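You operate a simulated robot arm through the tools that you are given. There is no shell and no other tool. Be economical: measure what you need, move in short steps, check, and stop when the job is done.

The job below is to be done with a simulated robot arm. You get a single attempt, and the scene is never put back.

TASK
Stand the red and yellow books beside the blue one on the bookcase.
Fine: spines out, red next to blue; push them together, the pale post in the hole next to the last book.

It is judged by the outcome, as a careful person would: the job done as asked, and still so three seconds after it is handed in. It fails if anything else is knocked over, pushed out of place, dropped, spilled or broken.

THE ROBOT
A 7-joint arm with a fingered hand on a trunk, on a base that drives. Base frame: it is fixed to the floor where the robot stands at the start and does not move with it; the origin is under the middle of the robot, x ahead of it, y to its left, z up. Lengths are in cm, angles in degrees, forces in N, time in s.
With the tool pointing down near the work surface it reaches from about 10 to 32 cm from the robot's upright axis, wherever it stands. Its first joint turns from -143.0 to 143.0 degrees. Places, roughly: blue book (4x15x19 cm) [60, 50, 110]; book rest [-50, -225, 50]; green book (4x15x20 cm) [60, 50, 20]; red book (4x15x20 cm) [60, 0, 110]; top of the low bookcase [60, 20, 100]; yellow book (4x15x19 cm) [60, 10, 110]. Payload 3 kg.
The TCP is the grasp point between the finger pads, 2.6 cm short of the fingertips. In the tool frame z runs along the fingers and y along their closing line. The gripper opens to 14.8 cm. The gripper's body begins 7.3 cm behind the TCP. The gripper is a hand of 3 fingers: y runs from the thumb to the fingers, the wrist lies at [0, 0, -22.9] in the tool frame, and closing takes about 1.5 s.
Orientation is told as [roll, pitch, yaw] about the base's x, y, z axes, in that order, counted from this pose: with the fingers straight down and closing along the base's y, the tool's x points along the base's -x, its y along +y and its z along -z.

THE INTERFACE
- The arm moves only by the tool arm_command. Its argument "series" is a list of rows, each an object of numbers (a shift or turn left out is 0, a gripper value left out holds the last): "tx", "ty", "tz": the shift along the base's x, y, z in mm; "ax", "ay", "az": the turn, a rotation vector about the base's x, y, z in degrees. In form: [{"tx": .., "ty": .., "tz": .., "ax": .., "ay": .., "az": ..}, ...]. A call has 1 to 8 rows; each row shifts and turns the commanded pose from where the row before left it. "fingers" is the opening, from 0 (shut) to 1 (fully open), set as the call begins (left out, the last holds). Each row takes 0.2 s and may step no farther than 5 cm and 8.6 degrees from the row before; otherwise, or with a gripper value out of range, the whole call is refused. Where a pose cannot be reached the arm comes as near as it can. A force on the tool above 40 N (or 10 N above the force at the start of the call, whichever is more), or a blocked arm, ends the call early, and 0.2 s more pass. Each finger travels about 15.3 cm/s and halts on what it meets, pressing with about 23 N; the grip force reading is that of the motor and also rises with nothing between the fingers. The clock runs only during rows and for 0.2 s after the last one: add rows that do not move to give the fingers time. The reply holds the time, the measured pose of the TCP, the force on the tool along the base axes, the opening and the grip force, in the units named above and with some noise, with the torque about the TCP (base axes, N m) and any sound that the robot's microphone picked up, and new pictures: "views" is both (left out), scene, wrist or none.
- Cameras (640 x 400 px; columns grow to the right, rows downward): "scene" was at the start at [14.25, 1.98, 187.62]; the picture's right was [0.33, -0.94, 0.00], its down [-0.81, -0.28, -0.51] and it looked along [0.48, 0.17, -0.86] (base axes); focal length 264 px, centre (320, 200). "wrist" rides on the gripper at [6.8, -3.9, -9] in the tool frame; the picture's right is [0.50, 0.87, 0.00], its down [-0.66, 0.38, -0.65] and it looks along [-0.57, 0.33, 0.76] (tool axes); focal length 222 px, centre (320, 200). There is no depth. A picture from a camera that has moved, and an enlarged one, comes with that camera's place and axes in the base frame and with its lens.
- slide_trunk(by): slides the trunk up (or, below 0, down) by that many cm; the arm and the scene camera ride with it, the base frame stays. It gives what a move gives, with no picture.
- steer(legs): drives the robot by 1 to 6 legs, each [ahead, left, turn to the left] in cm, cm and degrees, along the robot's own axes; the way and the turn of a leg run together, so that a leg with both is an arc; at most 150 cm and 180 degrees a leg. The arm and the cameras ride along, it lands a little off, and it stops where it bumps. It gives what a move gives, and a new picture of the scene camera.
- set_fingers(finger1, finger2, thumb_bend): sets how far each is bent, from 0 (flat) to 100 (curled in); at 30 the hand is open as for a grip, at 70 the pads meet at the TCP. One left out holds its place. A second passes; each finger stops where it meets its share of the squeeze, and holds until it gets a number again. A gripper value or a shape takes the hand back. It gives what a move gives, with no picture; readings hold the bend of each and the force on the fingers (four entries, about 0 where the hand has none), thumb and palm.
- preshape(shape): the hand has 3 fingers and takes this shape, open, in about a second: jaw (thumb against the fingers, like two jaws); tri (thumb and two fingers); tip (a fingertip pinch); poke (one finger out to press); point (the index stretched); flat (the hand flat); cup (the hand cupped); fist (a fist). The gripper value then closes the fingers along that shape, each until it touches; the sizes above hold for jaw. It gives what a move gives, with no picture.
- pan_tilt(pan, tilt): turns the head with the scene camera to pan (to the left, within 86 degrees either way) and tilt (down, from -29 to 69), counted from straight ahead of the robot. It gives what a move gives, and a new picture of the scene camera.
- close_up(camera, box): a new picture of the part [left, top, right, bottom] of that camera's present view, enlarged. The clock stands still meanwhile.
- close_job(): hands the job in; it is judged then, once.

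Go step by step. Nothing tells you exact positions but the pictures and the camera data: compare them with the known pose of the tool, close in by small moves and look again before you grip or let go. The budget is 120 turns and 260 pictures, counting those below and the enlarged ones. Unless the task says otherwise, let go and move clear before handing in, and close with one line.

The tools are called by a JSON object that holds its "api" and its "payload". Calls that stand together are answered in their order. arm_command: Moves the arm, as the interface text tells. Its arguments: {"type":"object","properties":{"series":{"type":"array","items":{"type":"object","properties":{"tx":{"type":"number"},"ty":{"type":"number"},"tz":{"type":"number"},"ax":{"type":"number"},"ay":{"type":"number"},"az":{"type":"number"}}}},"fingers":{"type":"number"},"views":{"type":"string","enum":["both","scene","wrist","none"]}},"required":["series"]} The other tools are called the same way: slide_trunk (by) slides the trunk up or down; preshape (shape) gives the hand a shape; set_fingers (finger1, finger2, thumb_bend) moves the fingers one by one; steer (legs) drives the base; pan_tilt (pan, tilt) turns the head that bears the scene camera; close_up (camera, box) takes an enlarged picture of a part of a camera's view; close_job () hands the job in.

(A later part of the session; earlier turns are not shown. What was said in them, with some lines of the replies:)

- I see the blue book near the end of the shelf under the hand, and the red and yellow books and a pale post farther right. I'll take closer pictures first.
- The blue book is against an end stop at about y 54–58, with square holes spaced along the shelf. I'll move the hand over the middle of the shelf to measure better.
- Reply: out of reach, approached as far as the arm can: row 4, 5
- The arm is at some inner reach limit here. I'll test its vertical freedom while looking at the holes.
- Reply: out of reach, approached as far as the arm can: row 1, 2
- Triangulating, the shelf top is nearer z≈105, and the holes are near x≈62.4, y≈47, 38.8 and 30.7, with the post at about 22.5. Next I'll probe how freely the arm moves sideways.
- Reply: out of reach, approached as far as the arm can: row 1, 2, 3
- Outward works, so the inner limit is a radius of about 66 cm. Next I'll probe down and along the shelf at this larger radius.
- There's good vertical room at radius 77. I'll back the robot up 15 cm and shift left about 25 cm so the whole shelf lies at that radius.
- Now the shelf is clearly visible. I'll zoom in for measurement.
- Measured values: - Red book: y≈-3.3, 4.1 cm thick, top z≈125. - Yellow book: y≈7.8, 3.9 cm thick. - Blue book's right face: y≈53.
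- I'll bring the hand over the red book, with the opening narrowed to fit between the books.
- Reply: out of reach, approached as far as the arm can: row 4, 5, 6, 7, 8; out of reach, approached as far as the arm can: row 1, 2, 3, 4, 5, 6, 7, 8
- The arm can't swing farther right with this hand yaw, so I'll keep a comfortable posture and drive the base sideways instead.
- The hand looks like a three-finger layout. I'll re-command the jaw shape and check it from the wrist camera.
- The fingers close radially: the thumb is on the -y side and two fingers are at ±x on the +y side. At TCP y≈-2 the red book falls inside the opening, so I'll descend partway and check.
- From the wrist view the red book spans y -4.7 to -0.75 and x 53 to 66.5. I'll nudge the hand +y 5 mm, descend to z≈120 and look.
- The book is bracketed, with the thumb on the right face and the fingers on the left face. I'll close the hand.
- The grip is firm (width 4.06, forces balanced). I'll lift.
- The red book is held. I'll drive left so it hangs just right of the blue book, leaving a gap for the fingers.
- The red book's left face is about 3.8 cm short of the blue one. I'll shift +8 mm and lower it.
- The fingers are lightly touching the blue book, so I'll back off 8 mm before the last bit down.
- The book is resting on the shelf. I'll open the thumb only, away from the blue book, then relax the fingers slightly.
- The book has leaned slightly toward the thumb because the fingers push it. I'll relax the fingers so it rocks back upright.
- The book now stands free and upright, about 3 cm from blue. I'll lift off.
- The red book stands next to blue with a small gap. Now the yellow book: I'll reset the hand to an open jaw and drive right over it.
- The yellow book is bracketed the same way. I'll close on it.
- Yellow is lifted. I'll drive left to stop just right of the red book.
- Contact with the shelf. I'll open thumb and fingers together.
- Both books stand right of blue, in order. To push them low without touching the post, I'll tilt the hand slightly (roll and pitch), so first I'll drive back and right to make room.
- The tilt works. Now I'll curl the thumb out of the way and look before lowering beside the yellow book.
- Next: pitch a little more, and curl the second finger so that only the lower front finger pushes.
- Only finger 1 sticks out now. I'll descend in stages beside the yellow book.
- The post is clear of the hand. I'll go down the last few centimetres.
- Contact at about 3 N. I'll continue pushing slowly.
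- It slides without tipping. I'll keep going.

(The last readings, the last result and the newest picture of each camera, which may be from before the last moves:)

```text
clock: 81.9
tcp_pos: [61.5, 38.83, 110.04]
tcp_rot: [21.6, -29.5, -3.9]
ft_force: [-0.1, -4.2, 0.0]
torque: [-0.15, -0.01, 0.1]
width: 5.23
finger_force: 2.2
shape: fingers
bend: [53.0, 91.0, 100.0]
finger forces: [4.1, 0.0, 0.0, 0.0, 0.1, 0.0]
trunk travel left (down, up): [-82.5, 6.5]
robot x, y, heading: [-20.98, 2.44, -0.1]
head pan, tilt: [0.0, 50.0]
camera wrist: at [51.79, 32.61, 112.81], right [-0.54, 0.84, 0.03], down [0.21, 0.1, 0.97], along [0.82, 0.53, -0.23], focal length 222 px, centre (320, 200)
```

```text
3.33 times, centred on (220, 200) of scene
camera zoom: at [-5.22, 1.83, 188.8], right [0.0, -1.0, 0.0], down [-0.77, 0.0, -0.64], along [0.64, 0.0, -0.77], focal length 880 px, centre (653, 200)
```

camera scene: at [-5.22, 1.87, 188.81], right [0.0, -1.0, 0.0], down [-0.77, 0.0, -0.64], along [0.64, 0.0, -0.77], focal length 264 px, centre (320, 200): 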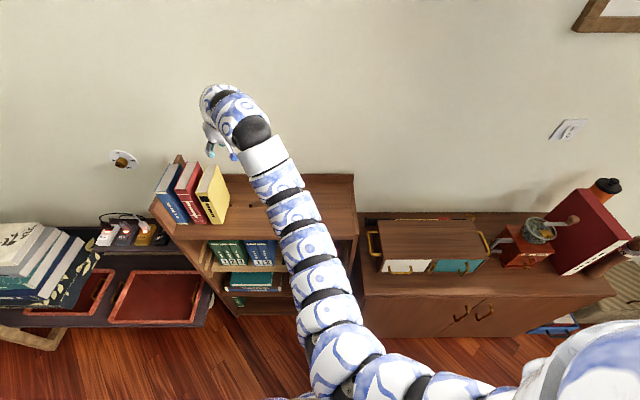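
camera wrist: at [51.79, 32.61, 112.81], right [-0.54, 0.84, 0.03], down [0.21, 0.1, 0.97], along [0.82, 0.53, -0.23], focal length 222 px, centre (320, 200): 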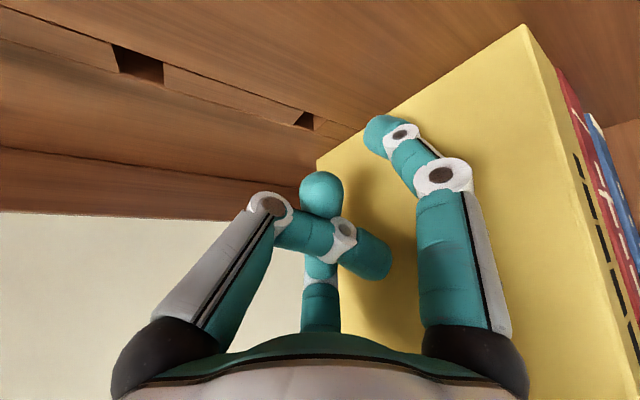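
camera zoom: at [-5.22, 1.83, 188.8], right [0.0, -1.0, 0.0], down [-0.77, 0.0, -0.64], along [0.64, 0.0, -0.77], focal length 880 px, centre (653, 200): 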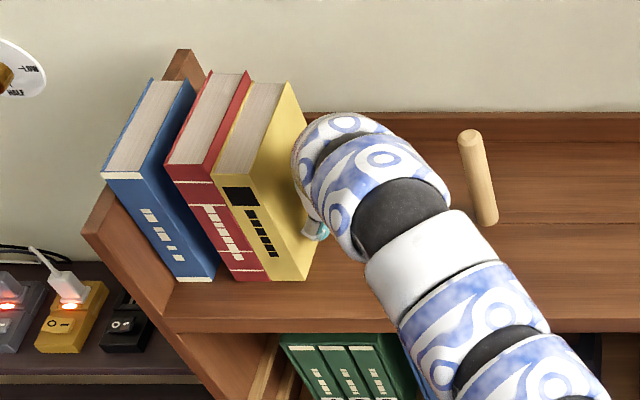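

The front edge of yellow reached red first, so I'll shift the contact point 2.5 cm farther back to square it.

{"api": "arm_command", "payload": {"series": [{"ty": -8}, {"tx": 25}, {"ty": 5}, {"ty": 5}, {"ty": 4}, {}], "views": "wrist"}}

{"api": "close_up", "payload": {"camera": "scene", "box": [140, 140, 300, 260]}}

```text
clock: 83.3
tcp_pos: [64.03, 39.56, 110.02]
tcp_rot: [21.5, -29.5, -3.8]
ft_force: [1.0, -3.3, -0.8]
torque: [-0.19, -0.01, 0.09]
width: 5.25
finger_force: 1.6
shape: fingers
bend: [53.0, 91.0, 100.0]
finger forces: [4.2, 0.1, 0.0, 0.0, 0.0, 0.0]
trunk travel left (down, up): [-82.5, 6.5]
robot x, y, heading: [-20.69, 1.99, 0.1]
head pan, tilt: [0.0, 50.0]
camera wrist: at [54.36, 33.19, 112.79], right [-0.53, 0.84, 0.03], down [0.21, 0.1, 0.97], along [0.82, 0.53, -0.23], focal length 222 px, centre (320, 200)
```

wrist: 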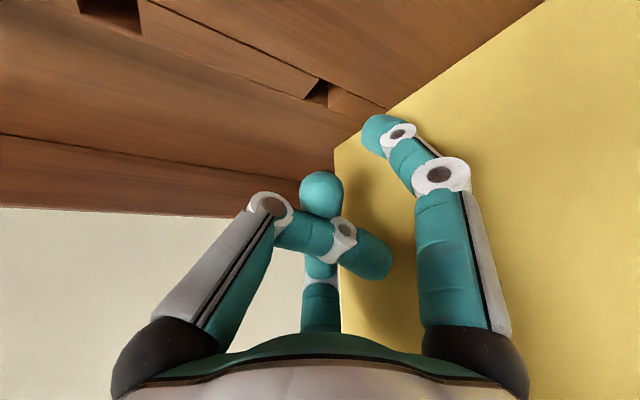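

```text
3.33 times, centred on (220, 200) of scene
camera zoom: at [-5.19, 1.83, 188.8], right [0.0, -1.0, 0.0], down [-0.77, 0.0, -0.64], along [0.64, 0.0, -0.77], focal length 880 px, centre (653, 200)
```

zoom: 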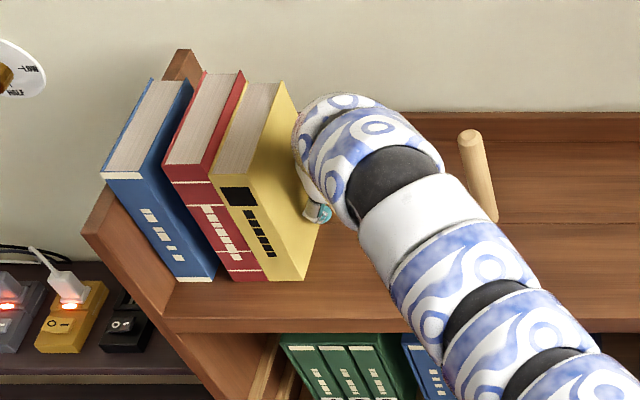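

{"api": "arm_command", "payload": {"series": [{"ty": 4}, {"ty": 4}, {"ty": 4}, {}], "views": "none"}}

{"api": "close_up", "payload": {"camera": "scene", "box": [140, 140, 300, 260]}}

```text
clock: 84.3
tcp_pos: [64.04, 40.7, 110.34]
tcp_rot: [21.6, -29.6, -4.0]
ft_force: [0.2, -4.6, 0.6]
torque: [-0.07, 0.05, 0.13]
width: 5.19
finger_force: 2.6
shape: fingers
bend: [53.0, 91.0, 100.0]
finger forces: [4.6, 0.0, 0.0, 0.0, 0.0, 0.1]
trunk travel left (down, up): [-82.5, 6.5]
robot x, y, heading: [-20.92, 2.45, 0.1]
head pan, tilt: [0.0, 50.0]
```

```text
3.33 times, centred on (220, 200) of scene
camera zoom: at [-5.23, 1.82, 188.81], right [0.0, -1.0, 0.0], down [-0.77, 0.0, -0.64], along [0.64, 0.0, -0.77], focal length 880 px, centre (653, 200)
```

zoom: 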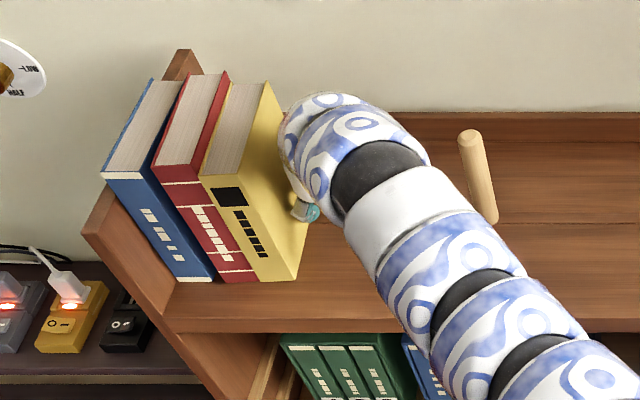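

{"api": "arm_command", "payload": {"series": [{"ty": 4}, {"ty": 4}, {}], "views": "none"}}

{"api": "close_up", "payload": {"camera": "scene", "box": [140, 140, 300, 260]}}

```text
clock: 85.1
tcp_pos: [63.97, 41.37, 110.07]
tcp_rot: [21.6, -29.4, -4.1]
ft_force: [0.2, -7.0, 1.1]
torque: [-0.13, -0.01, 0.28]
width: 5.2
finger_force: 3.3
shape: fingers
bend: [53.0, 91.0, 100.0]
finger forces: [6.8, 0.1, 0.1, 0.0, 0.1, 0.0]
trunk travel left (down, up): [-82.5, 6.5]
robot x, y, heading: [-20.92, 2.2, -0.2]
head pan, tilt: [0.0, 50.0]
```

```text
3.33 times, centred on (220, 200) of scene
camera zoom: at [-5.22, 1.8, 188.8], right [0.0, -1.0, 0.0], down [-0.77, 0.0, -0.64], along [0.64, 0.0, -0.77], focal length 880 px, centre (653, 200)
```

zoom: 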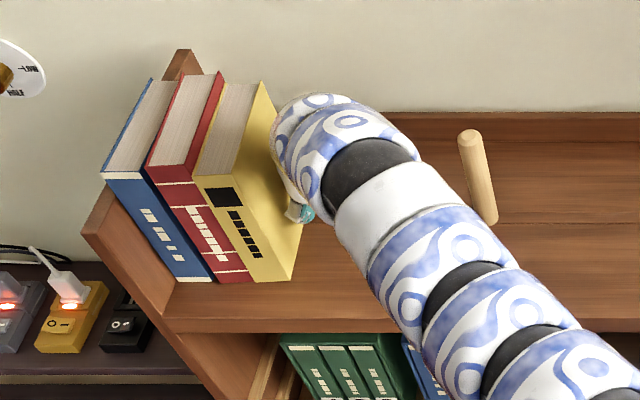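

{"api": "arm_command", "payload": {"series": [{"ty": 4}, {"ty": 4}, {}], "views": "none"}}

{"api": "close_up", "payload": {"camera": "scene", "box": [150, 150, 250, 230]}}

```text
clock: 85.9
tcp_pos: [64.12, 42.25, 110.06]
tcp_rot: [21.5, -29.5, -4.0]
ft_force: [-0.7, -9.4, 0.6]
torque: [-0.17, 0.05, 0.28]
width: 5.33
finger_force: 4.6
shape: fingers
bend: [54.0, 91.0, 100.0]
finger forces: [8.7, 0.0, 0.0, 0.0, 0.1, 0.0]
trunk travel left (down, up): [-82.5, 6.5]
robot x, y, heading: [-20.85, 1.9, 0.1]
head pan, tilt: [0.0, 50.0]
```

```text
5.00 times, centred on (200, 190) of scene
camera zoom: at [-5.26, 1.76, 188.81], right [0.0, -1.0, 0.0], down [-0.77, 0.0, -0.64], along [0.64, 0.0, -0.77], focal length 1319 px, centre (920, 250)
```

zoom: 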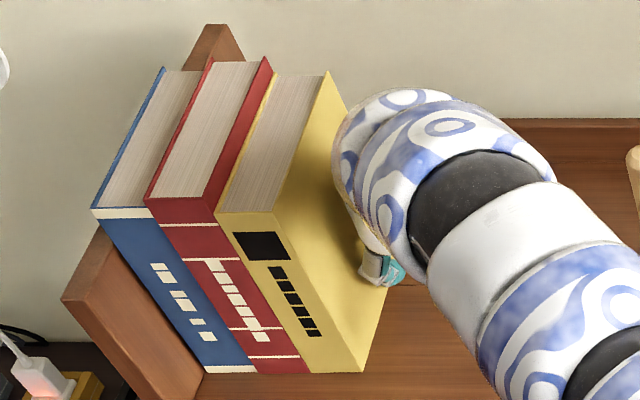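

The three books are flush: the total width measures about 12 cm, which equals the sum of their thicknesses. I'll back off and lift clear.

{"api": "arm_command", "payload": {"series": [{"ty": -8}, {"ty": -12}, {"ty": -10, "tz": 15}, {"tz": 40}, {"tz": 40}, {"tz": 40}, {"tz": 40}, {}], "views": "none"}}

{"api": "close_up", "payload": {"camera": "scene", "box": [140, 140, 300, 260]}}

```text
clock: 87.7
tcp_pos: [64.04, 39.35, 127.64]
tcp_rot: [21.5, -29.5, -3.8]
ft_force: [-0.3, -0.2, -0.2]
torque: [0.01, 0.0, 0.03]
width: 5.26
finger_force: 0.2
shape: fingers
bend: [50.0, 91.0, 100.0]
finger forces: [0.1, 0.0, 0.0, 0.1, 0.0, 0.0]
trunk travel left (down, up): [-82.5, 6.5]
robot x, y, heading: [-20.75, 2.28, -0.1]
head pan, tilt: [0.0, 50.0]
```

```text
3.33 times, centred on (220, 200) of scene
camera zoom: at [-5.2, 1.9, 188.8], right [0.0, -1.0, 0.0], down [-0.77, 0.0, -0.64], along [0.64, 0.0, -0.77], focal length 880 px, centre (653, 200)
```

zoom: 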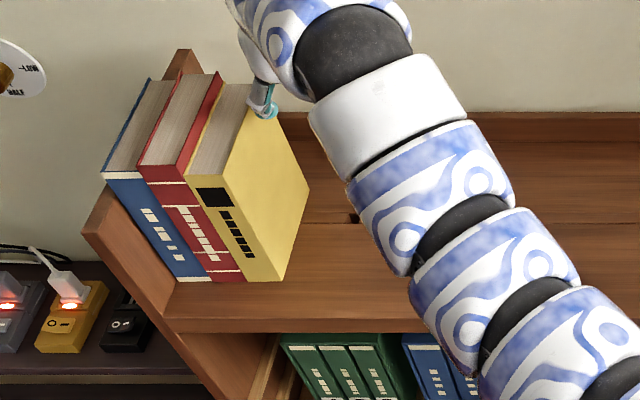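

All three are together. Now I'll raise and untilt the hand, then go for the post.

{"api": "arm_command", "payload": {"series": [{"tz": 40, "ty": -30, "ay": 5}, {"tz": 40, "ty": -30, "ay": 5}, {"tz": 20, "ty": -30, "ax": -5, "ay": 5}, {"ax": -5, "ay": 5}, {"ax": -5, "ay": 5}, {"ax": -5, "ay": 5}, {}], "views": "both", "fingers": 0.6}}

```text
clock: 89.3
tcp_pos: [62.38, 29.24, 137.24]
tcp_rot: [2.4, -2.4, -0.1]
ft_force: [-0.3, -0.8, 0.3]
torque: [0.0, 0.03, 0.02]
width: 8.86
finger_force: 0.1
shape: jaw
bend: [32.0, 32.0, 70.0]
finger forces: [0.0, 0.1, 0.0, 0.0, 0.0, 0.0]
out of reach, approached as far as the arm can: row 6
trunk travel left (down, up): [-82.5, 6.5]
robot x, y, heading: [-20.74, 2.53, -0.1]
head pan, tilt: [0.0, 50.0]
camera scene: at [-5.09, 1.9, 188.79], right [0.0, -1.0, 0.0], down [-0.77, 0.0, -0.64], along [0.64, 0.0, -0.77], focal length 264 px, centre (320, 200)
camera wrist: at [55.31, 24.92, 145.81], right [-0.5, 0.87, 0.02], down [0.63, 0.35, 0.7], along [0.6, 0.36, -0.72], focal length 222 px, centre (320, 200)
```

scene: 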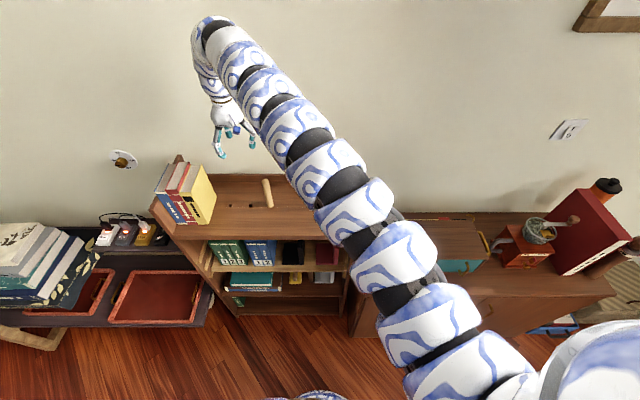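
wrist: 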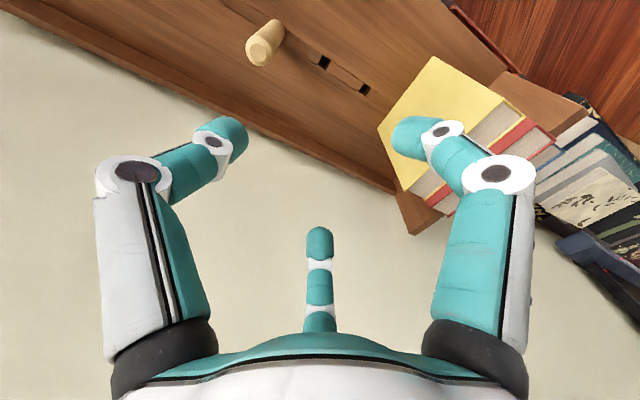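

{"api": "arm_command", "payload": {"series": [{"tx": -30}, {"tx": -30, "ax": -2.4, "ay": 2.4}, {}], "views": "none"}}

{"api": "steer", "payload": {"legs": [[6, -8, 0]]}}

{"api": "arm_command", "payload": {"series": [{}], "views": "wrist"}}

```text
clock: 90.1
tcp_pos: [56.31, 29.07, 137.47]
tcp_rot: [0.1, 0.0, -0.1]
ft_force: [-0.2, -0.4, -0.5]
torque: [-0.01, 0.02, 0.0]
width: 8.85
finger_force: 0.1
shape: jaw
bend: [32.0, 32.0, 70.0]
finger forces: [0.0, 0.0, 0.1, 0.1, 0.0, 0.1]
trunk travel left (down, up): [-82.5, 6.5]
robot x, y, heading: [-21.27, 2.28, -0.2]
head pan, tilt: [0.0, 50.0]
```

```text
clock: 91.2
tcp_pos: [62.45, 20.95, 137.25]
tcp_rot: [0.0, 0.1, 0.0]
ft_force: [1.1, 0.7, -0.4]
torque: [0.03, 0.05, 0.02]
width: 8.84
finger_force: 0.0
shape: jaw
bend: [32.0, 32.0, 70.0]
finger forces: [0.0, 0.1, 0.0, 0.0, 0.1, 0.0]
trunk travel left (down, up): [-82.5, 6.5]
robot x, y, heading: [-15.16, -5.56, 0.1]
head pan, tilt: [0.0, 50.0]
camera scene: at [0.87, -6.25, 188.79], right [0.0, -1.0, 0.0], down [-0.77, 0.0, -0.64], along [0.64, 0.0, -0.77], focal length 264 px, centre (320, 200)
```

scene: 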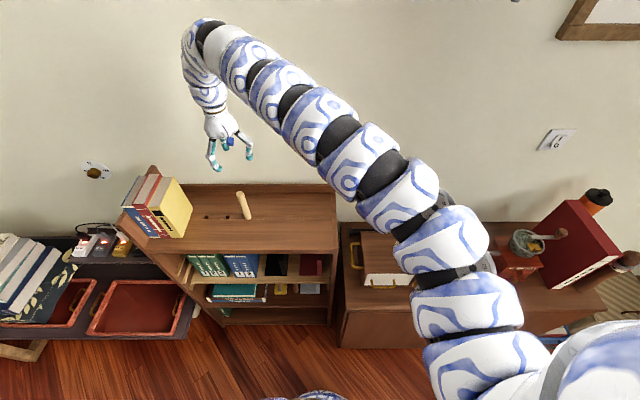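

```text
clock: 91.6
tcp_pos: [62.45, 21.13, 137.31]
tcp_rot: [0.1, -0.1, 0.0]
ft_force: [0.2, 0.2, 0.0]
torque: [0.02, 0.0, 0.02]
width: 8.88
finger_force: 0.0
shape: jaw
bend: [32.0, 32.0, 70.0]
finger forces: [0.0, 0.0, 0.0, 0.0, 0.0, 0.1]
trunk travel left (down, up): [-82.5, 6.5]
robot x, y, heading: [-14.48, -5.91, -0.3]
head pan, tilt: [0.0, 50.0]
camera wrist: at [55.63, 17.2, 146.36], right [-0.5, 0.87, 0.0], down [0.65, 0.38, 0.66], along [0.57, 0.33, -0.76], focal length 222 px, centre (320, 200)
```

wrist: 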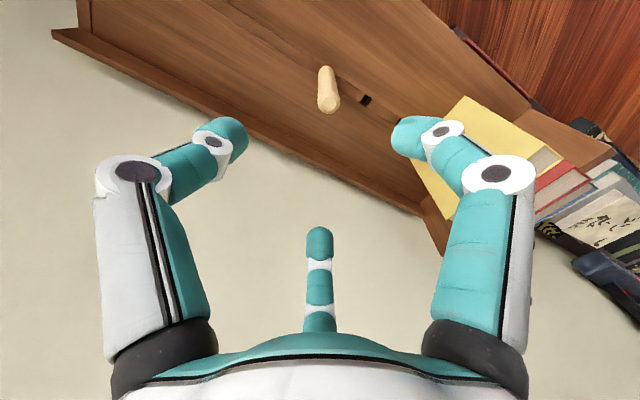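

The hand is now visible in the scene view. I'll zoom in on the post and holes for alignment.

{"api": "close_up", "payload": {"camera": "wrist", "box": [260, 30, 420, 130]}}

{"api": "close_up", "payload": {"camera": "scene", "box": [130, 120, 290, 250]}}

```text
4.00 times, centred on (340, 80) of wrist
camera zoom: at [55.63, 17.2, 146.36], right [-0.5, 0.87, 0.0], down [0.65, 0.38, 0.66], along [0.57, 0.33, -0.76], focal length 888 px, centre (240, 680)
```

zoom: 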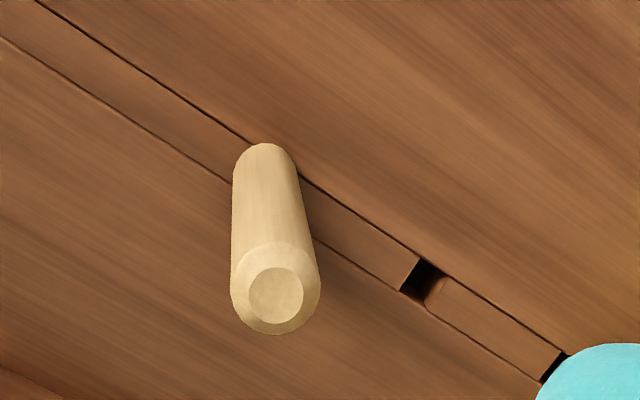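

```text
3.08 times, centred on (210, 185) of scene
camera zoom: at [0.78, -6.13, 188.8], right [0.0, -1.0, 0.0], down [-0.77, 0.0, -0.64], along [0.64, 0.0, -0.77], focal length 812 px, centre (658, 246)
```

zoom: 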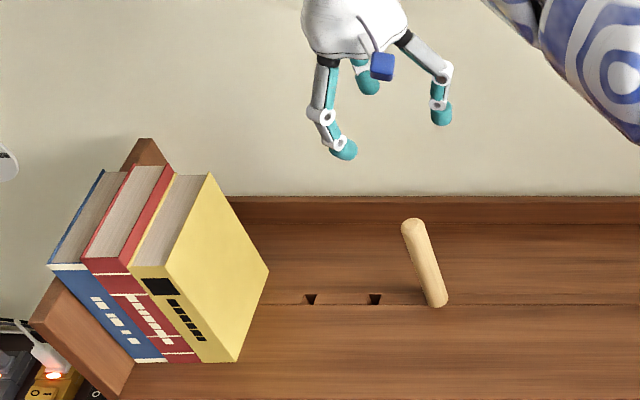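

The post centre is about (62.5, 22.3), and the target hole is about (62.4, 38.5). I'll align over the post and descend.

{"api": "arm_command", "payload": {"series": [{"ty": 12}, {"tz": -40}, {"tz": -40}, {"tz": -20}, {}], "fingers": 0.7, "views": "wrist"}}

{"api": "close_up", "payload": {"camera": "scene", "box": [170, 100, 310, 240]}}

```text
clock: 92.8
tcp_pos: [62.41, 22.35, 127.48]
tcp_rot: [0.1, -0.1, 0.0]
ft_force: [0.6, 0.2, 1.3]
torque: [0.0, -0.01, -0.03]
width: 10.3
finger_force: 0.0
shape: jaw
bend: [28.0, 28.0, 74.0]
finger forces: [0.0, 0.0, 0.0, 0.1, 0.0, 0.1]
trunk travel left (down, up): [-82.5, 6.5]
robot x, y, heading: [-14.78, -5.71, 0.0]
head pan, tilt: [0.0, 50.0]
camera wrist: at [55.56, 18.44, 136.42], right [-0.5, 0.87, 0.0], down [0.65, 0.38, 0.66], along [0.57, 0.33, -0.76], focal length 222 px, centre (320, 200)
```

wrist: 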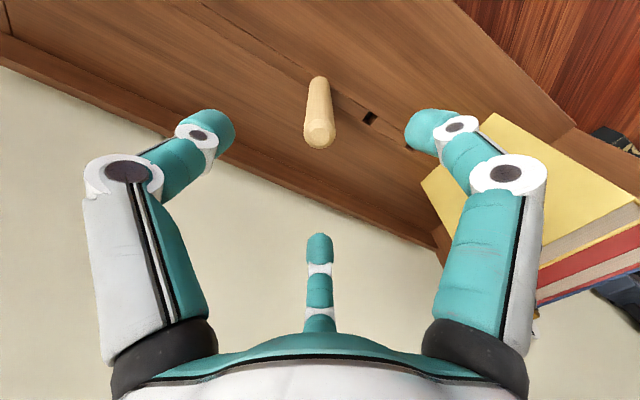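

```text
2.86 times, centred on (240, 170) of scene
camera zoom: at [0.73, -6.07, 188.81], right [0.0, -1.0, 0.0], down [-0.77, 0.0, -0.64], along [0.64, 0.0, -0.77], focal length 754 px, centre (549, 286)
```

zoom: 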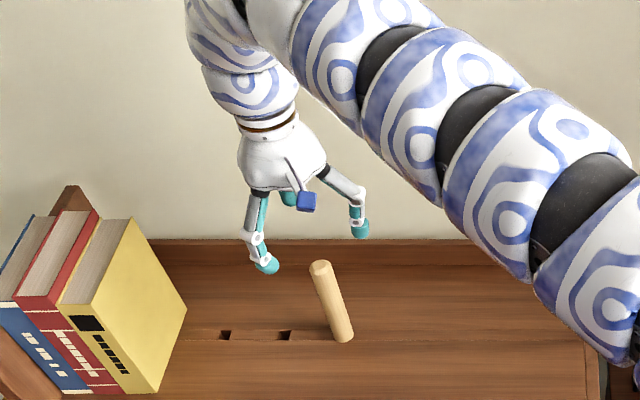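

{"api": "arm_command", "payload": {"series": [{"tz": -40}, {"tz": -40}, {"tz": -24}, {}], "views": "wrist"}}

{"api": "close_up", "payload": {"camera": "scene", "box": [170, 100, 310, 240]}}

```text
clock: 93.8
tcp_pos: [62.31, 22.27, 117.07]
tcp_rot: [0.0, -0.1, 0.1]
ft_force: [0.2, 0.5, -0.6]
torque: [0.0, -0.01, 0.01]
width: 10.32
finger_force: 0.1
shape: jaw
bend: [28.0, 28.0, 74.0]
finger forces: [0.1, 0.1, 0.0, 0.1, 0.0, 0.0]
trunk travel left (down, up): [-82.5, 6.5]
robot x, y, heading: [-14.58, -5.64, 0.4]
head pan, tilt: [0.0, 50.0]
camera wrist: at [55.54, 18.38, 126.02], right [-0.5, 0.87, 0.0], down [0.65, 0.38, 0.66], along [0.57, 0.33, -0.76], focal length 222 px, centre (320, 200)
```

wrist: 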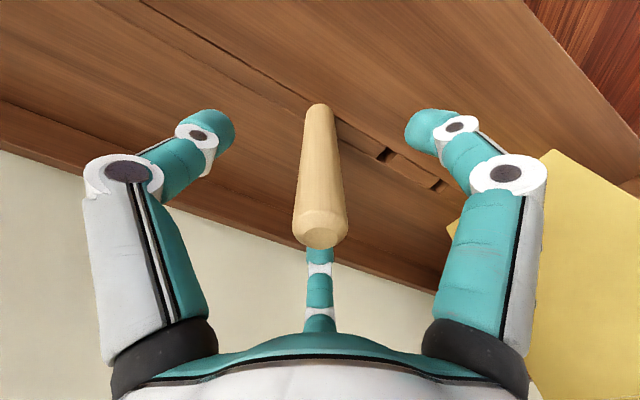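

```text
2.86 times, centred on (240, 170) of scene
camera zoom: at [0.73, -6.11, 188.81], right [0.0, -1.0, 0.0], down [-0.77, 0.0, -0.64], along [0.64, 0.0, -0.77], focal length 754 px, centre (549, 286)
```

zoom: 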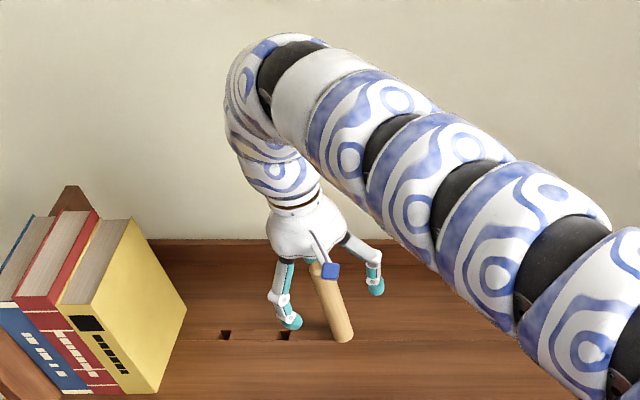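

The post is centred between the fingers. I'll close on it and lift a little.

{"api": "arm_command", "payload": {"series": [{}, {}, {}, {}, {}, {}, {}, {}], "fingers": 0, "views": "wrist"}}

{"api": "arm_command", "payload": {"series": [{"tz": 4}, {"tz": 6}, {}], "views": "wrist"}}

{"api": "close_up", "payload": {"camera": "scene", "box": [170, 100, 310, 240]}}

```text
clock: 95.6
tcp_pos: [62.33, 22.2, 116.92]
tcp_rot: [0.1, -0.2, 0.0]
ft_force: [0.1, -0.3, -0.1]
torque: [-0.01, -0.03, -0.03]
width: 2.1
finger_force: 22.2
shape: jaw
bend: [74.0, 74.0, 70.0]
finger forces: [20.2, 20.8, 0.1, 0.0, 20.3, 0.0]
trunk travel left (down, up): [-82.5, 6.5]
robot x, y, heading: [-14.54, -5.66, 0.2]
head pan, tilt: [0.0, 50.0]
camera wrist: at [55.56, 18.38, 126.03], right [-0.5, 0.87, 0.0], down [0.65, 0.38, 0.66], along [0.57, 0.33, -0.76], focal length 222 px, centre (320, 200)
```

wrist: 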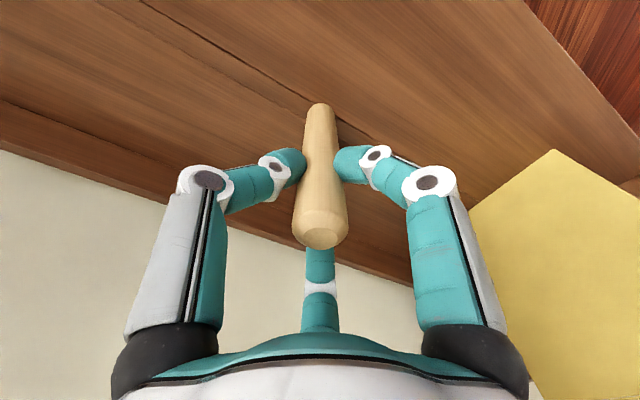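

```text
clock: 96.4
tcp_pos: [62.32, 22.15, 118.01]
tcp_rot: [0.1, -0.1, -0.1]
ft_force: [-0.4, -0.2, -1.0]
torque: [0.01, 0.0, -0.01]
width: 2.11
finger_force: 24.0
shape: jaw
bend: [74.0, 74.0, 70.0]
finger forces: [20.3, 20.8, 0.0, 0.0, 20.2, 0.0]
trunk travel left (down, up): [-82.5, 6.5]
robot x, y, heading: [-14.68, -5.31, -0.3]
head pan, tilt: [0.0, 50.0]
camera wrist: at [55.62, 18.39, 126.99], right [-0.5, 0.87, 0.0], down [0.65, 0.38, 0.66], along [0.57, 0.33, -0.76], focal length 222 px, centre (320, 200)
```

wrist: 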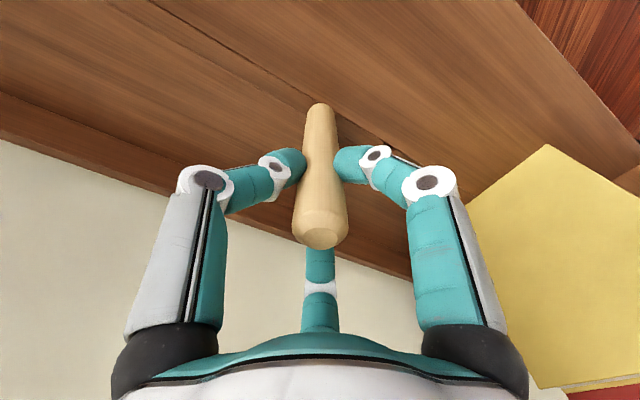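

```text
2.86 times, centred on (240, 170) of scene
camera zoom: at [0.77, -6.08, 188.8], right [0.0, -1.0, 0.0], down [-0.77, 0.0, -0.64], along [0.64, 0.0, -0.77], focal length 754 px, centre (549, 286)
```

zoom: 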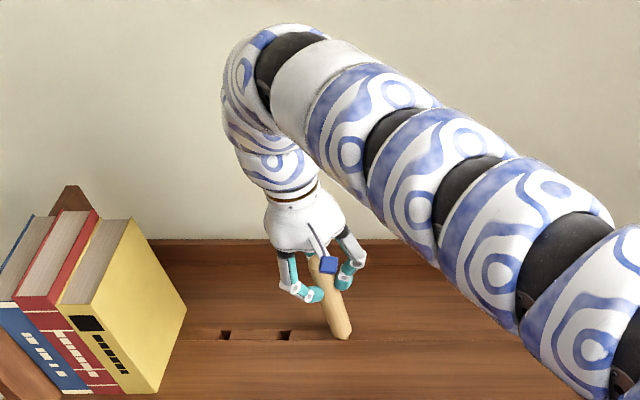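

The post comes up freely. I'll raise further and look at its bottom end.

{"api": "arm_command", "payload": {"series": [{"tz": 20}, {"tz": 30}, {"tz": 30}, {}], "views": "wrist"}}

{"api": "close_up", "payload": {"camera": "scene", "box": [190, 120, 290, 230]}}

{"api": "close_up", "payload": {"camera": "wrist", "box": [240, 60, 440, 220]}}

```text
clock: 97.4
tcp_pos: [62.4, 22.25, 125.94]
tcp_rot: [0.1, -0.1, 0.0]
ft_force: [1.0, -0.3, -0.3]
torque: [0.01, -0.01, 0.02]
width: 2.05
finger_force: 23.1
shape: jaw
bend: [74.0, 74.0, 70.0]
finger forces: [20.2, 20.8, 0.0, 0.1, 20.3, 0.0]
trunk travel left (down, up): [-82.5, 6.5]
robot x, y, heading: [-14.57, -5.63, -0.1]
head pan, tilt: [0.0, 50.0]
camera wrist: at [55.6, 18.39, 134.97], right [-0.5, 0.87, 0.0], down [0.65, 0.38, 0.66], along [0.57, 0.33, -0.76], focal length 222 px, centre (320, 200)
```

wrist: 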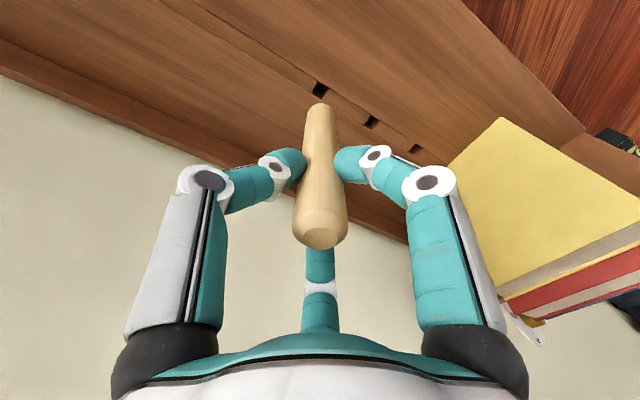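

```text
3.64 times, centred on (240, 175) of scene
camera zoom: at [0.79, -6.09, 188.8], right [0.0, -1.0, 0.0], down [-0.77, 0.0, -0.64], along [0.64, 0.0, -0.77], focal length 960 px, centre (611, 291)
```

zoom: 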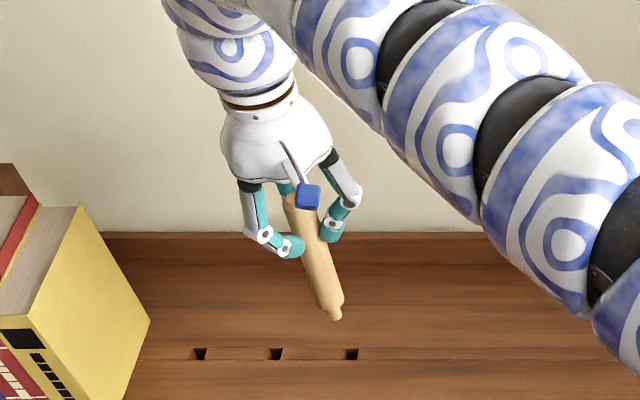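

```text
2.50 times, centred on (340, 140) of wrist
camera zoom: at [55.6, 18.39, 134.97], right [-0.5, 0.87, 0.0], down [0.65, 0.38, 0.66], along [0.57, 0.33, -0.76], focal length 555 px, centre (270, 350)
```

zoom: 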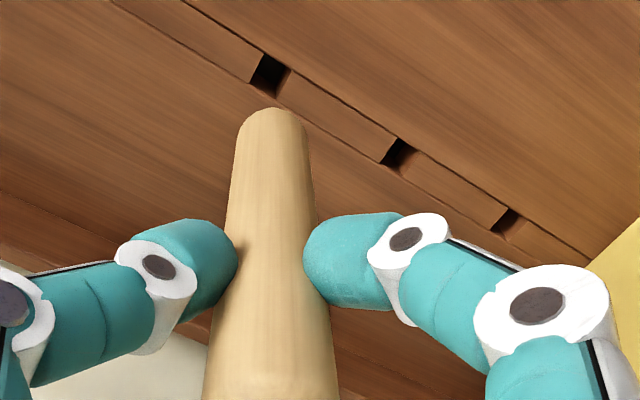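

The post has a short narrow peg at the bottom, and hole spacing is about 8.15 cm. I'll drive left two spacings to the hole nearest the yellow book.

{"api": "steer", "payload": {"legs": [[0, 16.3, 0]]}}

{"api": "arm_command", "payload": {"series": [{}], "views": "none"}}

{"api": "close_up", "payload": {"camera": "wrist", "box": [240, 20, 440, 180]}}

{"api": "close_up", "payload": {"camera": "scene", "box": [170, 110, 290, 230]}}

```text
clock: 98.8
tcp_pos: [62.37, 38.89, 125.94]
tcp_rot: [0.0, -0.1, 0.0]
ft_force: [0.4, 0.2, -0.2]
torque: [-0.06, 0.01, -0.03]
width: 2.07
finger_force: 23.3
shape: jaw
bend: [74.0, 74.0, 70.0]
finger forces: [20.3, 20.9, 0.1, 0.0, 20.1, 0.1]
trunk travel left (down, up): [-82.5, 6.5]
robot x, y, heading: [-14.72, 10.28, 0.2]
head pan, tilt: [0.0, 50.0]
camera scene: at [0.76, 10.49, 188.8], right [0.0, -1.0, 0.0], down [-0.77, 0.0, -0.64], along [0.64, 0.0, -0.77], focal length 264 px, centre (320, 200)
```

scene: 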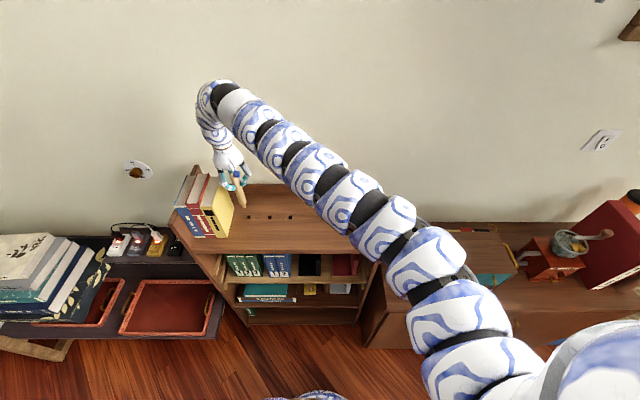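

```text
clock: 99.2
tcp_pos: [62.27, 38.76, 125.97]
tcp_rot: [0.1, -0.1, 0.0]
ft_force: [-0.4, 0.1, -1.4]
torque: [-0.04, -0.01, 0.01]
width: 2.06
finger_force: 23.3
shape: jaw
bend: [74.0, 74.0, 70.0]
finger forces: [20.3, 20.9, 0.1, 0.1, 20.2, 0.0]
trunk travel left (down, up): [-82.5, 6.5]
robot x, y, heading: [-15.03, 10.35, -0.0]
head pan, tilt: [0.0, 50.0]
```

```text
2.50 times, centred on (340, 100) of wrist
camera zoom: at [55.55, 34.89, 134.96], right [-0.5, 0.87, 0.0], down [0.65, 0.38, 0.66], along [0.57, 0.33, -0.76], focal length 555 px, centre (270, 450)
```

zoom: 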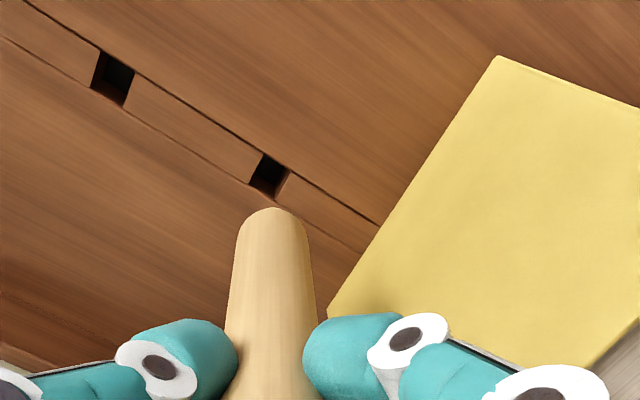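

```text
3.33 times, centred on (230, 170) of scene
camera zoom: at [0.77, 10.37, 188.8], right [0.0, -1.0, 0.0], down [-0.77, 0.0, -0.64], along [0.64, 0.0, -0.77], focal length 880 px, centre (620, 300)
```

zoom: 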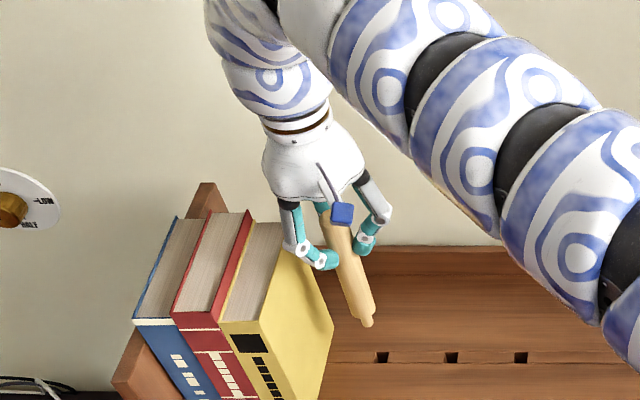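

The hole sits in the same spot of the wrist image as when the post was over its original hole, so it's aligned. I'll lower most of the way.

{"api": "arm_command", "payload": {"series": [{"tz": -30}, {"tz": -25}, {"tz": -12}, {}], "views": "none"}}

{"api": "close_up", "payload": {"camera": "wrist", "box": [240, 20, 440, 180]}}

{"api": "close_up", "payload": {"camera": "scene", "box": [190, 150, 280, 230]}}

```text
clock: 100.2
tcp_pos: [62.36, 38.69, 119.29]
tcp_rot: [0.1, -0.2, 0.0]
ft_force: [-0.2, 0.1, -1.4]
torque: [0.0, 0.0, 0.02]
width: 2.09
finger_force: 22.3
shape: jaw
bend: [74.0, 74.0, 70.0]
finger forces: [20.2, 20.9, 0.0, 0.1, 20.2, 0.0]
trunk travel left (down, up): [-82.5, 6.5]
robot x, y, heading: [-14.82, 10.21, 0.2]
head pan, tilt: [0.0, 50.0]
```

```text
2.50 times, centred on (340, 100) of wrist
camera zoom: at [55.54, 34.86, 128.29], right [-0.5, 0.87, 0.0], down [0.65, 0.38, 0.66], along [0.57, 0.33, -0.76], focal length 555 px, centre (270, 450)
```

zoom: 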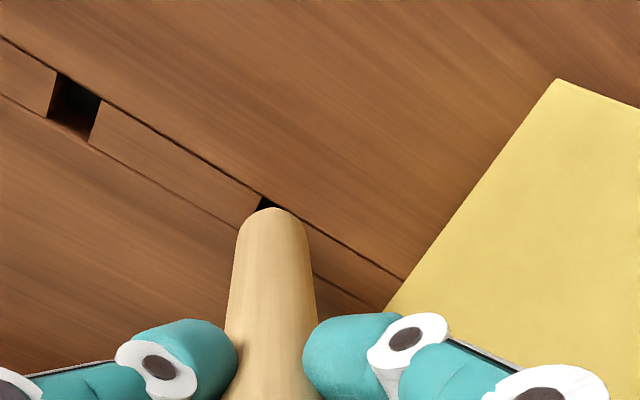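

```text
5.00 times, centred on (235, 190) of scene
camera zoom: at [0.75, 10.29, 188.81], right [0.0, -1.0, 0.0], down [-0.77, 0.0, -0.64], along [0.64, 0.0, -0.77], focal length 1319 px, centre (745, 250)
```

zoom: 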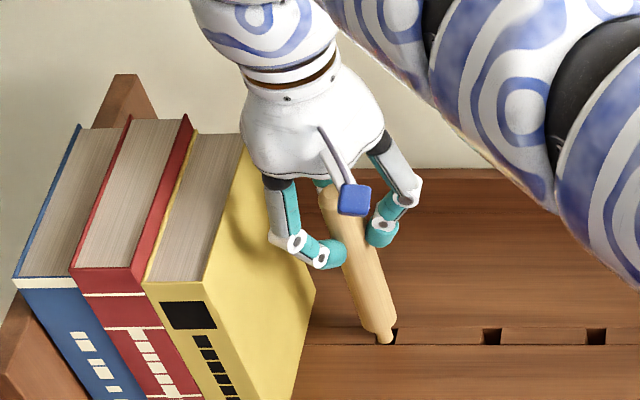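

The peg is directly over the hole. I'll insert gently.

{"api": "arm_command", "payload": {"series": [{"tz": -6}, {"tz": -4}, {}], "views": "none"}}

{"api": "arm_command", "payload": {"series": [{"tz": -4}, {"tz": -4}, {}], "views": "none"}}

{"api": "close_up", "payload": {"camera": "scene", "box": [190, 150, 280, 230]}}

```text
clock: 101.0
tcp_pos: [62.26, 38.82, 118.34]
tcp_rot: [0.1, -0.1, 0.0]
ft_force: [0.4, 0.1, -0.7]
torque: [-0.02, 0.0, 0.01]
width: 2.07
finger_force: 23.0
shape: jaw
bend: [74.0, 74.0, 70.0]
finger forces: [20.2, 20.9, 0.1, 0.0, 20.2, 0.1]
trunk travel left (down, up): [-82.5, 6.5]
robot x, y, heading: [-14.96, 10.43, 0.2]
head pan, tilt: [0.0, 50.0]
```

```text
clock: 101.8
tcp_pos: [62.24, 38.8, 117.35]
tcp_rot: [0.1, -0.1, 0.0]
ft_force: [-0.2, -0.4, -1.1]
torque: [0.0, 0.03, -0.01]
width: 2.06
finger_force: 22.9
shape: jaw
bend: [74.0, 74.0, 70.0]
finger forces: [20.2, 21.0, 0.1, 0.0, 20.2, 0.1]
trunk travel left (down, up): [-82.5, 6.5]
robot x, y, heading: [-14.89, 10.76, 0.2]
head pan, tilt: [0.0, 50.0]
```

```text
5.00 times, centred on (235, 190) of scene
camera zoom: at [0.77, 10.3, 188.8], right [0.0, -1.0, 0.0], down [-0.77, 0.0, -0.64], along [0.64, 0.0, -0.77], focal length 1319 px, centre (745, 250)
```

zoom: 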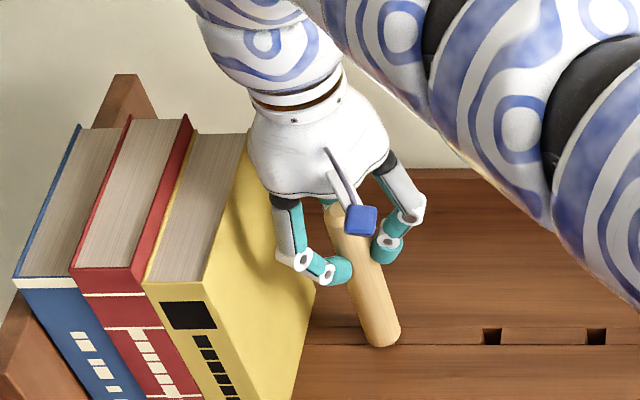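

It's going in with no resistance. I'll seat it.

{"api": "arm_command", "payload": {"series": [{"tz": -3}, {"tz": -1}, {}], "views": "none"}}

{"api": "arm_command", "payload": {"series": [{"tz": -1}, {"tz": -0.5}, {}], "views": "wrist"}}

```text
clock: 102.6
tcp_pos: [62.25, 38.74, 117.08]
tcp_rot: [0.1, 0.0, 0.0]
ft_force: [-0.1, -0.2, -0.5]
torque: [-0.01, 0.03, 0.0]
width: 2.1
finger_force: 23.4
shape: jaw
bend: [74.0, 74.0, 70.0]
finger forces: [20.2, 21.1, 0.0, 0.0, 20.2, 0.0]
trunk travel left (down, up): [-82.5, 6.5]
robot x, y, heading: [-14.44, 10.97, 0.1]
head pan, tilt: [0.0, 50.0]
```

```text
clock: 103.4
tcp_pos: [62.32, 38.61, 116.91]
tcp_rot: [0.1, -0.1, 0.0]
ft_force: [-0.6, -0.8, 1.7]
torque: [0.02, 0.0, -0.01]
width: 2.08
finger_force: 22.9
shape: jaw
bend: [74.0, 74.0, 70.0]
finger forces: [20.5, 21.2, 0.0, 0.0, 20.3, 0.0]
trunk travel left (down, up): [-82.5, 6.5]
robot x, y, heading: [-14.9, 10.61, 0.1]
head pan, tilt: [0.0, 50.0]
camera wrist: at [55.52, 34.83, 125.94], right [-0.5, 0.87, 0.0], down [0.65, 0.38, 0.66], along [0.57, 0.33, -0.76], focal length 222 px, centre (320, 200)
```

wrist: 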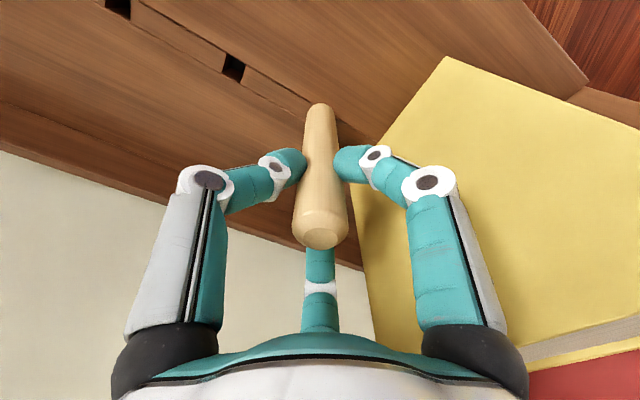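

Seated at the same height as in its old hole. I'll release with a modest opening, away from the yellow book.

{"api": "arm_command", "payload": {"series": [{}, {}, {}, {}], "fingers": 0.45, "views": "wrist"}}

```text
clock: 104.4
tcp_pos: [62.21, 38.65, 116.96]
tcp_rot: [0.1, -0.1, 0.1]
ft_force: [0.0, 0.0, 0.3]
torque: [0.01, 0.01, 0.03]
width: 6.6
finger_force: 0.2
shape: jaw
bend: [39.0, 39.0, 70.0]
finger forces: [0.0, 0.1, 0.0, 0.0, 0.0, 0.0]
trunk travel left (down, up): [-82.5, 6.5]
robot x, y, heading: [-14.97, 10.51, 0.1]
head pan, tilt: [0.0, 50.0]
camera wrist: at [55.52, 34.83, 125.92], right [-0.5, 0.87, 0.0], down [0.65, 0.38, 0.66], along [0.57, 0.33, -0.76], focal length 222 px, centre (320, 200)
```

wrist: 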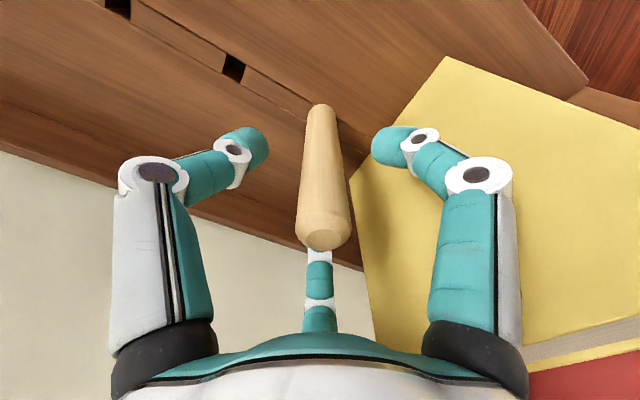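

The post stands free with no forces on the hand. I'll lift straight up and clear.

{"api": "arm_command", "payload": {"series": [{"tz": 20}, {"tz": 40}, {"tz": 40}, {"tz": 40}, {"tz": 40}, {"tz": 20}, {}], "views": "none"}}

{"api": "steer", "payload": {"legs": [[0, -25, 0]]}}

{"api": "close_up", "payload": {"camera": "scene", "box": [100, 110, 320, 250]}}

```text
clock: 106.0
tcp_pos: [62.25, 38.7, 136.83]
tcp_rot: [0.2, 0.1, 0.1]
ft_force: [-0.3, 0.1, -0.7]
torque: [-0.01, 0.01, 0.02]
width: 6.63
finger_force: 0.0
shape: jaw
bend: [39.0, 39.0, 70.0]
finger forces: [0.0, 0.0, 0.0, 0.0, 0.0, 0.0]
trunk travel left (down, up): [-82.5, 6.5]
robot x, y, heading: [-14.8, 10.45, 0.4]
head pan, tilt: [0.0, 50.0]
```

```text
clock: 107.9
tcp_pos: [62.38, 13.55, 136.92]
tcp_rot: [0.0, 0.0, 0.0]
ft_force: [-0.6, -0.2, 0.3]
torque: [0.0, 0.03, 0.0]
width: 6.65
finger_force: 0.0
shape: jaw
bend: [39.0, 39.0, 70.0]
finger forces: [0.0, 0.0, 0.1, 0.1, 0.0, 0.1]
trunk travel left (down, up): [-82.5, 6.5]
robot x, y, heading: [-14.63, -14.57, 0.0]
head pan, tilt: [0.0, 50.0]
camera scene: at [0.76, -14.79, 188.8], right [0.0, -1.0, 0.0], down [-0.77, 0.0, -0.64], along [0.64, 0.0, -0.77], focal length 264 px, centre (320, 200)
```

scene: 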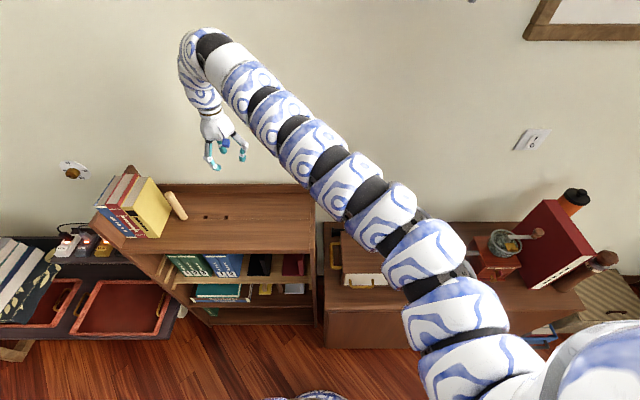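

```text
2.86 times, centred on (210, 180) of scene
camera zoom: at [0.76, -14.79, 188.8], right [0.0, -1.0, 0.0], down [-0.77, 0.0, -0.64], along [0.64, 0.0, -0.77], focal length 754 px, centre (634, 257)
```

zoom: 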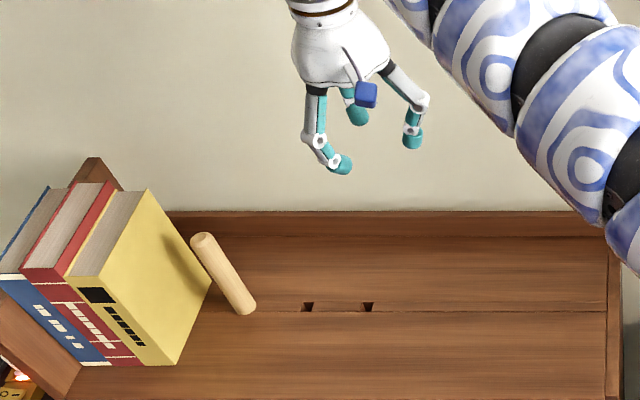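

The post is in the hole next to yellow. One last close check of the books' contact.

{"api": "close_up", "payload": {"camera": "scene", "box": [90, 160, 190, 250]}}

{"api": "steer", "payload": {"legs": [[0, 45, 0]]}}

{"api": "close_up", "payload": {"camera": "scene", "box": [190, 150, 300, 250]}}

{"api": "arm_command", "payload": {"series": [{}], "views": "wrist"}}

```text
4.44 times, centred on (140, 205) of scene
camera zoom: at [0.76, -14.79, 188.8], right [0.0, -1.0, 0.0], down [-0.77, 0.0, -0.64], along [0.64, 0.0, -0.77], focal length 1173 px, centre (1120, 178)
```

zoom: 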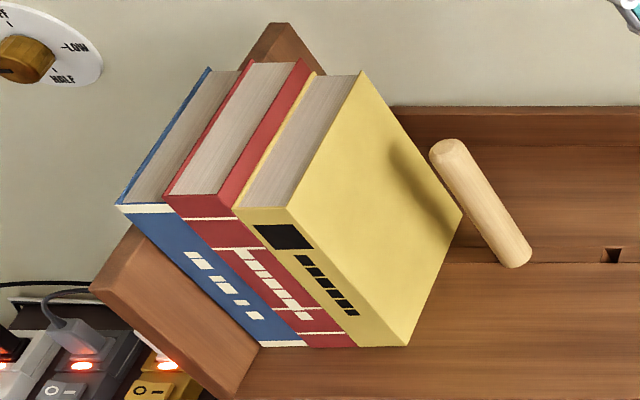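

```text
clock: 110.6
tcp_pos: [62.16, 59.15, 136.88]
tcp_rot: [0.0, -0.2, 0.2]
ft_force: [0.1, 0.7, 1.5]
torque: [-0.01, 0.0, 0.02]
width: 6.62
finger_force: 0.0
shape: jaw
bend: [39.0, 39.0, 70.0]
finger forces: [0.0, 0.0, 0.0, 0.1, 0.0, 0.0]
trunk travel left (down, up): [-82.5, 6.5]
robot x, y, heading: [-14.87, 30.53, 0.2]
head pan, tilt: [0.0, 50.0]
camera scene: at [0.7, 30.56, 188.8], right [0.0, -1.0, 0.0], down [-0.77, 0.0, -0.64], along [0.64, 0.0, -0.77], focal length 264 px, centre (320, 200)
```

scene: 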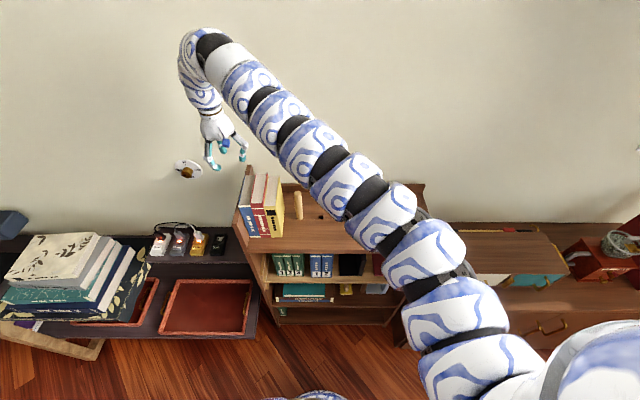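

```text
4.00 times, centred on (245, 200) of scene
camera zoom: at [0.7, 30.56, 188.8], right [0.0, -1.0, 0.0], down [-0.77, 0.0, -0.64], along [0.64, 0.0, -0.77], focal length 1055 px, centre (620, 200)
```

zoom: 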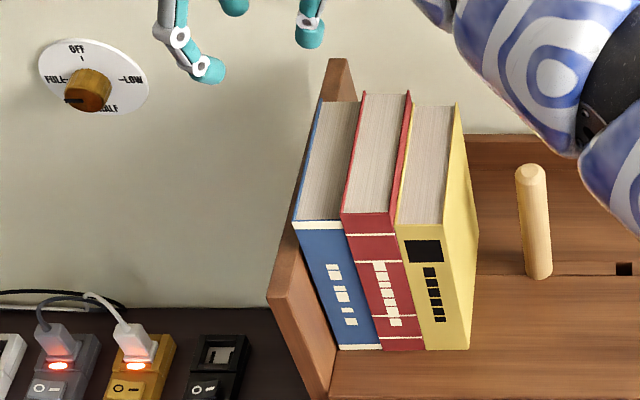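

```text
clock: 111.0
tcp_pos: [62.18, 59.07, 136.96]
tcp_rot: [0.1, -0.1, 0.2]
ft_force: [-0.3, -0.5, -0.2]
torque: [0.01, 0.02, 0.01]
width: 6.61
finger_force: 0.1
shape: jaw
bend: [39.0, 39.0, 70.0]
finger forces: [0.0, 0.1, 0.1, 0.1, 0.0, 0.0]
trunk travel left (down, up): [-82.5, 6.5]
robot x, y, heading: [-14.75, 30.77, 0.4]
head pan, tilt: [0.0, 50.0]
camera wrist: at [55.39, 55.17, 145.9], right [-0.5, 0.86, 0.0], down [0.65, 0.38, 0.66], along [0.57, 0.33, -0.76], focal length 222 px, centre (320, 200)
```

wrist: 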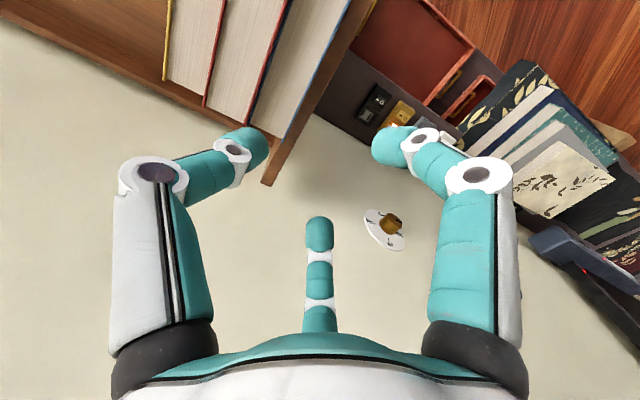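

{"api": "close_up", "payload": {"camera": "wrist", "box": [140, 0, 380, 150]}}

```text
2.67 times, centred on (260, 75) of wrist
camera zoom: at [55.39, 55.17, 145.9], right [-0.5, 0.86, 0.0], down [0.65, 0.38, 0.66], along [0.57, 0.33, -0.76], focal length 592 px, centre (480, 533)
```

zoom: 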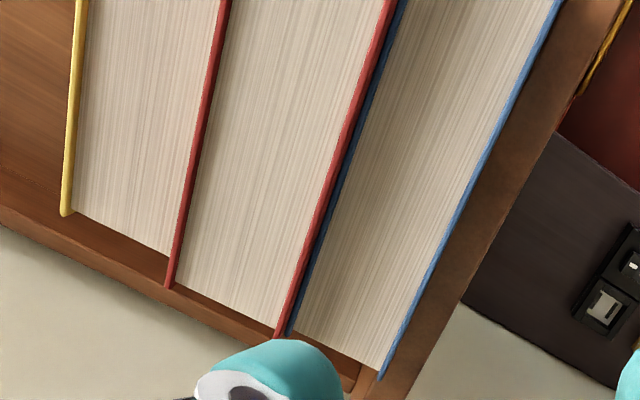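

All three books stand flush against each other with spines out, and the post is seated in the first free hole beside yellow. The hand is clear, so I'm handing in.

{"api": "close_job", "payload": {}}

```text
The job is handed in.
```

The red and yellow books now stand beside the blue one with spines out and red next to blue. They are pushed flush together, and the pale post is seated in the first open hole beside yellow, about 5 cm from its cover.
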